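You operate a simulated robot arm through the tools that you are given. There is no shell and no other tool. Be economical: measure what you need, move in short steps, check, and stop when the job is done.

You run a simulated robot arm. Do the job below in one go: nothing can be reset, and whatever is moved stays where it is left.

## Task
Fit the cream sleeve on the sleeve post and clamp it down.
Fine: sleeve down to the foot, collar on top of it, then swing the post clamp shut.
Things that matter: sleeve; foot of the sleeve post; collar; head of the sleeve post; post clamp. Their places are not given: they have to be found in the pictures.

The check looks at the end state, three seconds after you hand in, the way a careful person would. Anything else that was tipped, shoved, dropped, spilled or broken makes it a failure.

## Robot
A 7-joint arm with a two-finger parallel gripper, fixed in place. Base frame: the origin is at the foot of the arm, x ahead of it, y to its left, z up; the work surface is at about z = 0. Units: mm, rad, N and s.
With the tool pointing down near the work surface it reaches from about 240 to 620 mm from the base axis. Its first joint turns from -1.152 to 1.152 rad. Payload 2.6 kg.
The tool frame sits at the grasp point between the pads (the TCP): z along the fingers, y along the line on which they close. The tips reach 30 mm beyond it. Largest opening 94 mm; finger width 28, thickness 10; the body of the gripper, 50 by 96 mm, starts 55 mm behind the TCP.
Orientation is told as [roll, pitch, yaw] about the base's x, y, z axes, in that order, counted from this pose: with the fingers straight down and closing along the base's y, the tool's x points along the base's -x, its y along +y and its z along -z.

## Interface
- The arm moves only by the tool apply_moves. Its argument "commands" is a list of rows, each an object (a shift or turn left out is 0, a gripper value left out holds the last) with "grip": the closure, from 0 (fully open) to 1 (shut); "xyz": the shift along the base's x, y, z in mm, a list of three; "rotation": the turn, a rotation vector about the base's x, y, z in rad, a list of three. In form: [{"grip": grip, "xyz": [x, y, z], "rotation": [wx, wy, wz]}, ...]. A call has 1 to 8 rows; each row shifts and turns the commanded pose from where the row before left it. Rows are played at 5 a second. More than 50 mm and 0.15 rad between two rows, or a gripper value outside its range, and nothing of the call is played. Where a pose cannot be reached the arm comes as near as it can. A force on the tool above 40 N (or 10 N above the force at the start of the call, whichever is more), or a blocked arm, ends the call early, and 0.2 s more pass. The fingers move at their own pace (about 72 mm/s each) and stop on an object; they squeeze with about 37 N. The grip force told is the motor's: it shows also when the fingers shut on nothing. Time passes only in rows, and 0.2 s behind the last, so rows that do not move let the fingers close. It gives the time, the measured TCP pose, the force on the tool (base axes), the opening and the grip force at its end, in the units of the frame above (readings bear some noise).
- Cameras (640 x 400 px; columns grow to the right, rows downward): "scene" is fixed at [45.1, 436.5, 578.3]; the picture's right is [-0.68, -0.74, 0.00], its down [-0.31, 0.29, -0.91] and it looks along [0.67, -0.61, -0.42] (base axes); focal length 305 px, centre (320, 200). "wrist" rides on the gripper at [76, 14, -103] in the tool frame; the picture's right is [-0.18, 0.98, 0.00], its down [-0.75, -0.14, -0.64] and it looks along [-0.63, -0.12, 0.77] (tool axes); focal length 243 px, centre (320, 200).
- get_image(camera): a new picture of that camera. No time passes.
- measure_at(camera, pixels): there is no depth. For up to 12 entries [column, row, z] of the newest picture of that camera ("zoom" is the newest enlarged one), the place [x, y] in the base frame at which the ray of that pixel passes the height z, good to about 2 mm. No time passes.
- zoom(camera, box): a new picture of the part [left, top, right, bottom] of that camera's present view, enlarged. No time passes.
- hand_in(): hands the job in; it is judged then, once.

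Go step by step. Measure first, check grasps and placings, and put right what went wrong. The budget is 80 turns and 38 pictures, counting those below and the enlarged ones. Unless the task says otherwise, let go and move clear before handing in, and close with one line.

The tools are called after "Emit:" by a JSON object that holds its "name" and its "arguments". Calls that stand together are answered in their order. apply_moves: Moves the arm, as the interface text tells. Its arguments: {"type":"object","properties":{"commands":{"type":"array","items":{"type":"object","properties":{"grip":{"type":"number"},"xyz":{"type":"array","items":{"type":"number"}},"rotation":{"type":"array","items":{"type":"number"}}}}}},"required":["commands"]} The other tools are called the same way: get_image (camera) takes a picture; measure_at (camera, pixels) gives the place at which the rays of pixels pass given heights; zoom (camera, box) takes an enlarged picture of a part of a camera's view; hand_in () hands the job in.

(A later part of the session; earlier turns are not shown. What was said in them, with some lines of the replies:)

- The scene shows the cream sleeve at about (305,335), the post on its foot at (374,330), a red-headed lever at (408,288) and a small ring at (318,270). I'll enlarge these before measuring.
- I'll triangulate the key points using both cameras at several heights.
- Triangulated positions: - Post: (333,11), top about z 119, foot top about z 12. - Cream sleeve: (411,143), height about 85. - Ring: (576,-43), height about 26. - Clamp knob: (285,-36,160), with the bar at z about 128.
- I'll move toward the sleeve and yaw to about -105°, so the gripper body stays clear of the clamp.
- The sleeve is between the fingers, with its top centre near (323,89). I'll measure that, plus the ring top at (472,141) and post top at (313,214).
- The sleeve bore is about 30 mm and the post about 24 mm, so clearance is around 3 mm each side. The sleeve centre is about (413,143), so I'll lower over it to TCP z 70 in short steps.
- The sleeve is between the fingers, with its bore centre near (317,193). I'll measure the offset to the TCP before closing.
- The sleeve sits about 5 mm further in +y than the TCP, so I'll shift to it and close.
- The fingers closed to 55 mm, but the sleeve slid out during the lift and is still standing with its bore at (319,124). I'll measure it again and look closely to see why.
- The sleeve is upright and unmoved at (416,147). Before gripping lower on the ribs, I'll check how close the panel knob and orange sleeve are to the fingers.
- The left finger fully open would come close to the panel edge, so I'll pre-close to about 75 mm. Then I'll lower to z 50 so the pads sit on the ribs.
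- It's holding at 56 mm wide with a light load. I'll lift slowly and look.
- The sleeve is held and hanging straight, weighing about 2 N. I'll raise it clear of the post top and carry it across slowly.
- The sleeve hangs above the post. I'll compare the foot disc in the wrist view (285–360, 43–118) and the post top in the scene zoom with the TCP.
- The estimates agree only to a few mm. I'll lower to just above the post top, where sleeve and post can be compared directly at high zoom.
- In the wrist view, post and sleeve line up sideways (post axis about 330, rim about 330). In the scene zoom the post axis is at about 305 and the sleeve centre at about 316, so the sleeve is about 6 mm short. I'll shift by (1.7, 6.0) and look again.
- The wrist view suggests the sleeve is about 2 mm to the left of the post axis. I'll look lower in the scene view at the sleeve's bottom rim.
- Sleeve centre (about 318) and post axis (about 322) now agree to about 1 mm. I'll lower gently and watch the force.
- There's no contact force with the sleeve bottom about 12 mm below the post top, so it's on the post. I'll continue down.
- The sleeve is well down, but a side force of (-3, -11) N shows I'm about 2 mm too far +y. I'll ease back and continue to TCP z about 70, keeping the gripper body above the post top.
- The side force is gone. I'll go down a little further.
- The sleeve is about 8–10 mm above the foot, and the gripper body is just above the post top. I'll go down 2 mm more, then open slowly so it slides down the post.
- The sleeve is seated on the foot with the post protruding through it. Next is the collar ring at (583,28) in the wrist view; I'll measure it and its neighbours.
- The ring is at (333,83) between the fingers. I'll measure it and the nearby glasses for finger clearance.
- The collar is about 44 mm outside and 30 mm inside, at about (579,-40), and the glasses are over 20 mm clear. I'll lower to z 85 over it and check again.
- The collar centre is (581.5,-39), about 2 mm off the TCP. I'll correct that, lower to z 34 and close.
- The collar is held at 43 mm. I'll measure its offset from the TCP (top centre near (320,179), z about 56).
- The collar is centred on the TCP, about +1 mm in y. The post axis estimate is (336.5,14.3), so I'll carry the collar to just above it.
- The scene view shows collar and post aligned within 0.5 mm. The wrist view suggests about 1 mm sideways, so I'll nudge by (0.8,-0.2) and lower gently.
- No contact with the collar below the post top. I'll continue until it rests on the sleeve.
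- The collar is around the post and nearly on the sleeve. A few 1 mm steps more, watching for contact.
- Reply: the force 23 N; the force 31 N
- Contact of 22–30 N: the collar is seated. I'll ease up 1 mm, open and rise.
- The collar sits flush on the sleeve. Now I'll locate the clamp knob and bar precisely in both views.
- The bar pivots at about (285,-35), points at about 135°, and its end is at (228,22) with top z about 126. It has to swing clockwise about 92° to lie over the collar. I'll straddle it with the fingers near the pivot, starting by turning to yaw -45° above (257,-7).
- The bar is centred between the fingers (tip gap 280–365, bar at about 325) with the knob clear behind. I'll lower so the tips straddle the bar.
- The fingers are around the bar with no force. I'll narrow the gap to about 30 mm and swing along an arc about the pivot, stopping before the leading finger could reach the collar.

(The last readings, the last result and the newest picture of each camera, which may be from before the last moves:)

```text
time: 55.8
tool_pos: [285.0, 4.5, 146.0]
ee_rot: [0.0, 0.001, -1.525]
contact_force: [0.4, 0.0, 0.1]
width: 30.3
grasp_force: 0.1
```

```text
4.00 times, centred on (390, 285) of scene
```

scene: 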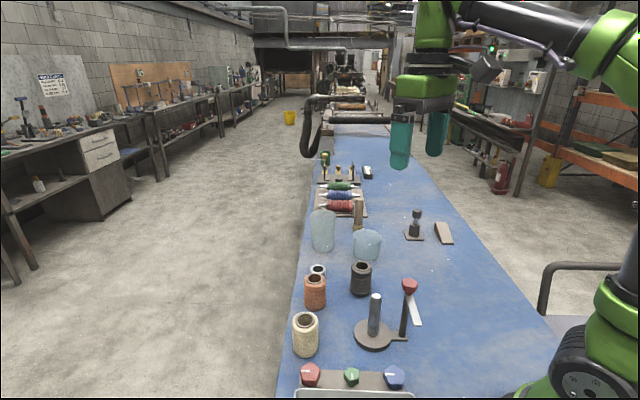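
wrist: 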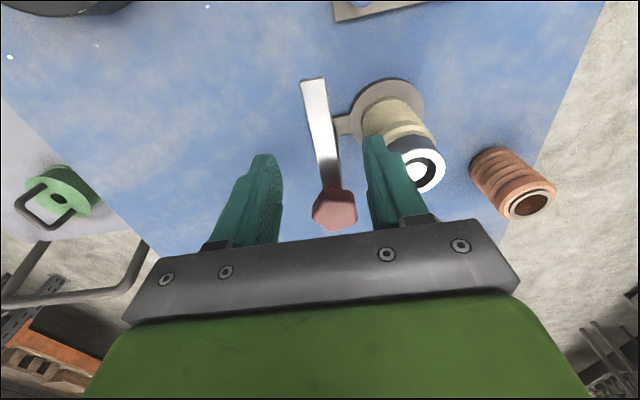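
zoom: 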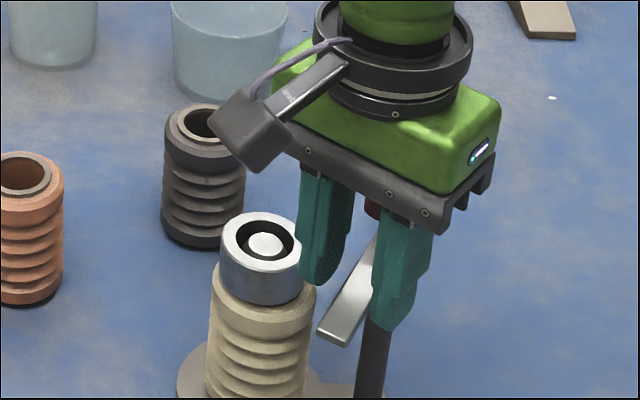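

The bar has swung partway (end now at (333,335) in the zoom). I'll lift off, close the fingers and turn to yaw -47°, so a narrow closed tip can push the bar the rest of the way without touching the collar.

Emit:
{"name": "apply_moves", "arguments": {"commands": [{"xyz": [0, 0, 30]}, {"xyz": [0, 0, 35]}, {"grip": 1, "xyz": [-7, -2, 0], "rotation": [0, 0, 0.141]}, {"xyz": [-7, -2, 0], "rotation": [0, 0, 0.141]}, {"xyz": [-7, -2, 0], "rotation": [0, 0, 0.141]}, {"xyz": [-7, -2, 0], "rotation": [0, 0, 0.141]}, {"xyz": [-7, -2, 0], "rotation": [0, 0, 0.141]}, {"xyz": [0, 0, 0]}]}}

Emit:
{"name": "apply_moves", "arguments": {"commands": [{"xyz": [0, 0, -20]}, {"xyz": [0, 0, -20]}, {"xyz": [0, 0, -15]}, {"xyz": [0, 0, -10]}, {"xyz": [0, 0, 0]}]}}

Emit:
{"name": "get_image", "arguments": {"camera": "wrist"}}

```text
time: 57.6
tool_pos: [248.2, -5.5, 208.8]
ee_rot: [-0.002, -0.001, -0.815]
contact_force: [0.1, -0.6, 0.0]
width: 0.0
grasp_force: 32.7
```

```text
time: 58.8
tool_pos: [247.2, -6.0, 144.8]
ee_rot: [0.001, 0.0, -0.819]
contact_force: [0.2, -0.4, -1.1]
width: 0.0
grasp_force: 32.5
```

```text
4 pictures are left
```

wrist: 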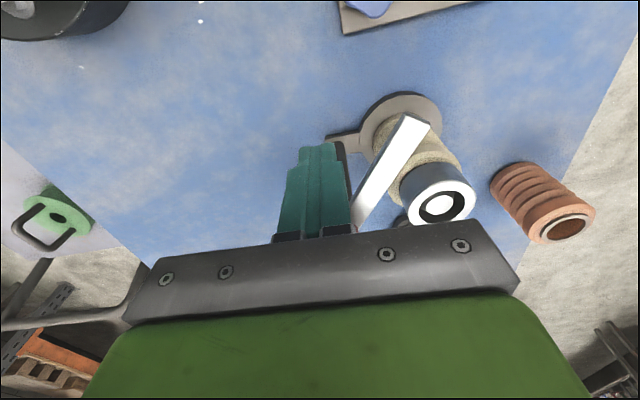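

The closed tip is behind the bar, which now lies just left of the collar. I'll push along the arc in small steps.

Emit:
{"name": "apply_moves", "arguments": {"commands": [{"xyz": [6, 3, 0]}, {"xyz": [6, 3, 0]}, {"xyz": [6.5, 3.3, 0]}, {"xyz": [6.5, 3.3, 0]}, {"xyz": [6, 0.7, 0]}, {"xyz": [6, 0.3, 0]}, {"xyz": [0, 0, 0]}]}}

Emit:
{"name": "apply_moves", "arguments": {"commands": [{"xyz": [3, -0.5, 0]}, {"xyz": [3, -0.7, 0]}, {"xyz": [2, -0.6, 0]}, {"xyz": [0, 0, 0]}]}}

Emit:
{"name": "get_image", "arguments": {"camera": "wrist"}}

```text
time: 60.4
tool_pos: [285.5, 7.4, 145.2]
ee_rot: [0.0, -0.001, -0.817]
contact_force: [-0.5, -0.6, 0.0]
width: 0.2
grasp_force: 32.6
```

```text
time: 61.4
tool_pos: [293.4, 6.1, 144.3]
ee_rot: [-0.001, -0.002, -0.815]
contact_force: [-0.5, 0.7, 0.4]
width: 0.1
grasp_force: 33.2
```

```text
3 pictures are left
```

wrist: 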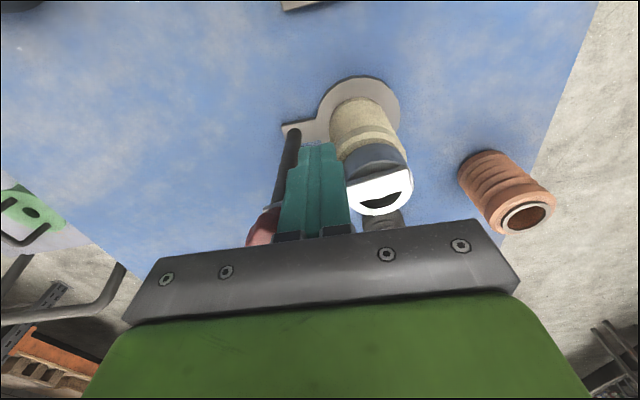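

The bar now lies over the near half of the collar (the bore is still visible at (380,200)), so it needs a little more. I'll push on in small steps and watch for the stop.

Emit:
{"name": "apply_moves", "arguments": {"commands": [{"xyz": [1, -1, 0]}, {"xyz": [1, -1.1, 0]}, {"xyz": [1, -1.1, 0]}, {"xyz": [0, 0, 0]}]}}

Emit:
{"name": "zoom", "arguments": {"camera": "scene", "box": [340, 245, 430, 325]}}

```text
time: 62.4
tool_pos: [295.7, 3.0, 144.2]
ee_rot: [0.0, 0.001, -0.818]
contact_force: [0.4, 0.1, 0.3]
width: 0.0
grasp_force: 33.2
```

```text
5.00 times, centred on (385, 285) of scene
```

zoom: 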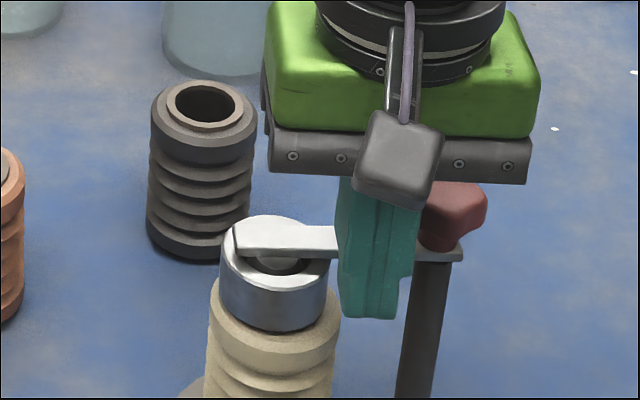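

The bar is over the collar now. I'll measure its line against the collar centre and pivot to see how close it is to centred.

Emit:
{"name": "measure_at", "arguments": {"camera": "zoom", "pixels": [[233, 224, 126], [238, 249, 126], [335, 227, 126], [335, 248, 126], [275, 252, 122], [221, 250, 122], [330, 250, 122], [440, 245, 126]]}}

```text
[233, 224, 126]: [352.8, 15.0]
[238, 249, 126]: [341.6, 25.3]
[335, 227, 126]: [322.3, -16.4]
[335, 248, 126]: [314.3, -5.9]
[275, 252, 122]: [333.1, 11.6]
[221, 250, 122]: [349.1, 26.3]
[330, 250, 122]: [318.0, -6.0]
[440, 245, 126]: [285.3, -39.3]
```

The bar direction (47.2°) matches the pivot-to-collar direction (46.8°), so it lies across the collar centre. I'll back off and look from above to confirm.

Emit:
{"name": "apply_moves", "arguments": {"commands": [{"xyz": [-6, 6, 0]}, {"xyz": [-6, 6, 0]}, {"xyz": [0, 0, 30]}, {"xyz": [0, 0, 40]}, {"xyz": [-5, 0, 20]}, {"xyz": [0, 0, 0]}]}}

Emit:
{"name": "get_image", "arguments": {"camera": "wrist"}}

```text
time: 63.8
tool_pos: [280.5, 14.5, 233.5]
ee_rot: [-0.001, 0.001, -0.816]
contact_force: [0.0, 0.2, 0.4]
width: 0.0
grasp_force: 33.6
```

```text
1 pictures are left
```

wrist: 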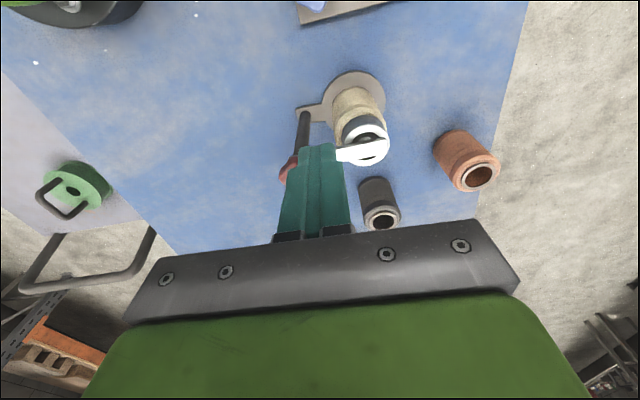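

The bar lies across the collar. I'll measure its near edge against the collar's outline.

Emit:
{"name": "measure_at", "arguments": {"camera": "wrist", "pixels": [[336, 150, 126], [384, 140, 126], [366, 143, 122], [342, 143, 122], [390, 143, 122], [366, 120, 122], [366, 166, 122], [384, 140, 122], [336, 150, 122]]}}

```text
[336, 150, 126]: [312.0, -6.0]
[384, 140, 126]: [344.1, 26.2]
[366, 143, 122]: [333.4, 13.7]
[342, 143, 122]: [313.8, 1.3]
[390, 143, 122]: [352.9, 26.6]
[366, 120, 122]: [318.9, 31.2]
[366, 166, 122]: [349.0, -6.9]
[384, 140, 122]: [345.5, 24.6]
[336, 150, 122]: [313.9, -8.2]
```

The edges put the bar within a few mm of the collar centre, slightly past it. I'll use the last picture for a close view to decide whether to trim it.

Emit:
{"name": "zoom", "arguments": {"camera": "wrist", "box": [316, 105, 412, 175]}}

```text
5.71 times, centred on (364, 140) of wrist
```

zoom: 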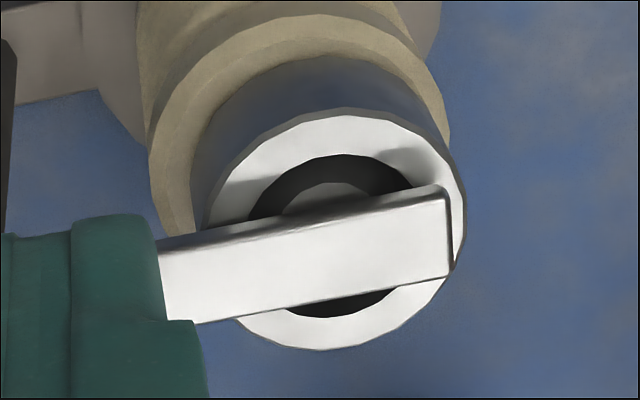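

The close view shows the bar centred over the collar and post: the collar is visible evenly on both sides once parallax is allowed for. The sleeve and collar are seated, and the gripper is clear above them. Handing in.

Emit:
{"name": "hand_in", "arguments": {}}

```text
The job is handed in.
```

The cream sleeve is down on the foot, the collar sits on top of it, and the post clamp is swung shut over the collar. I felt no hard stop when closing the clamp, so I judged it closed from the pictures. My first grip on the sleeve slipped, but it stayed standing and nothing else was disturbed.
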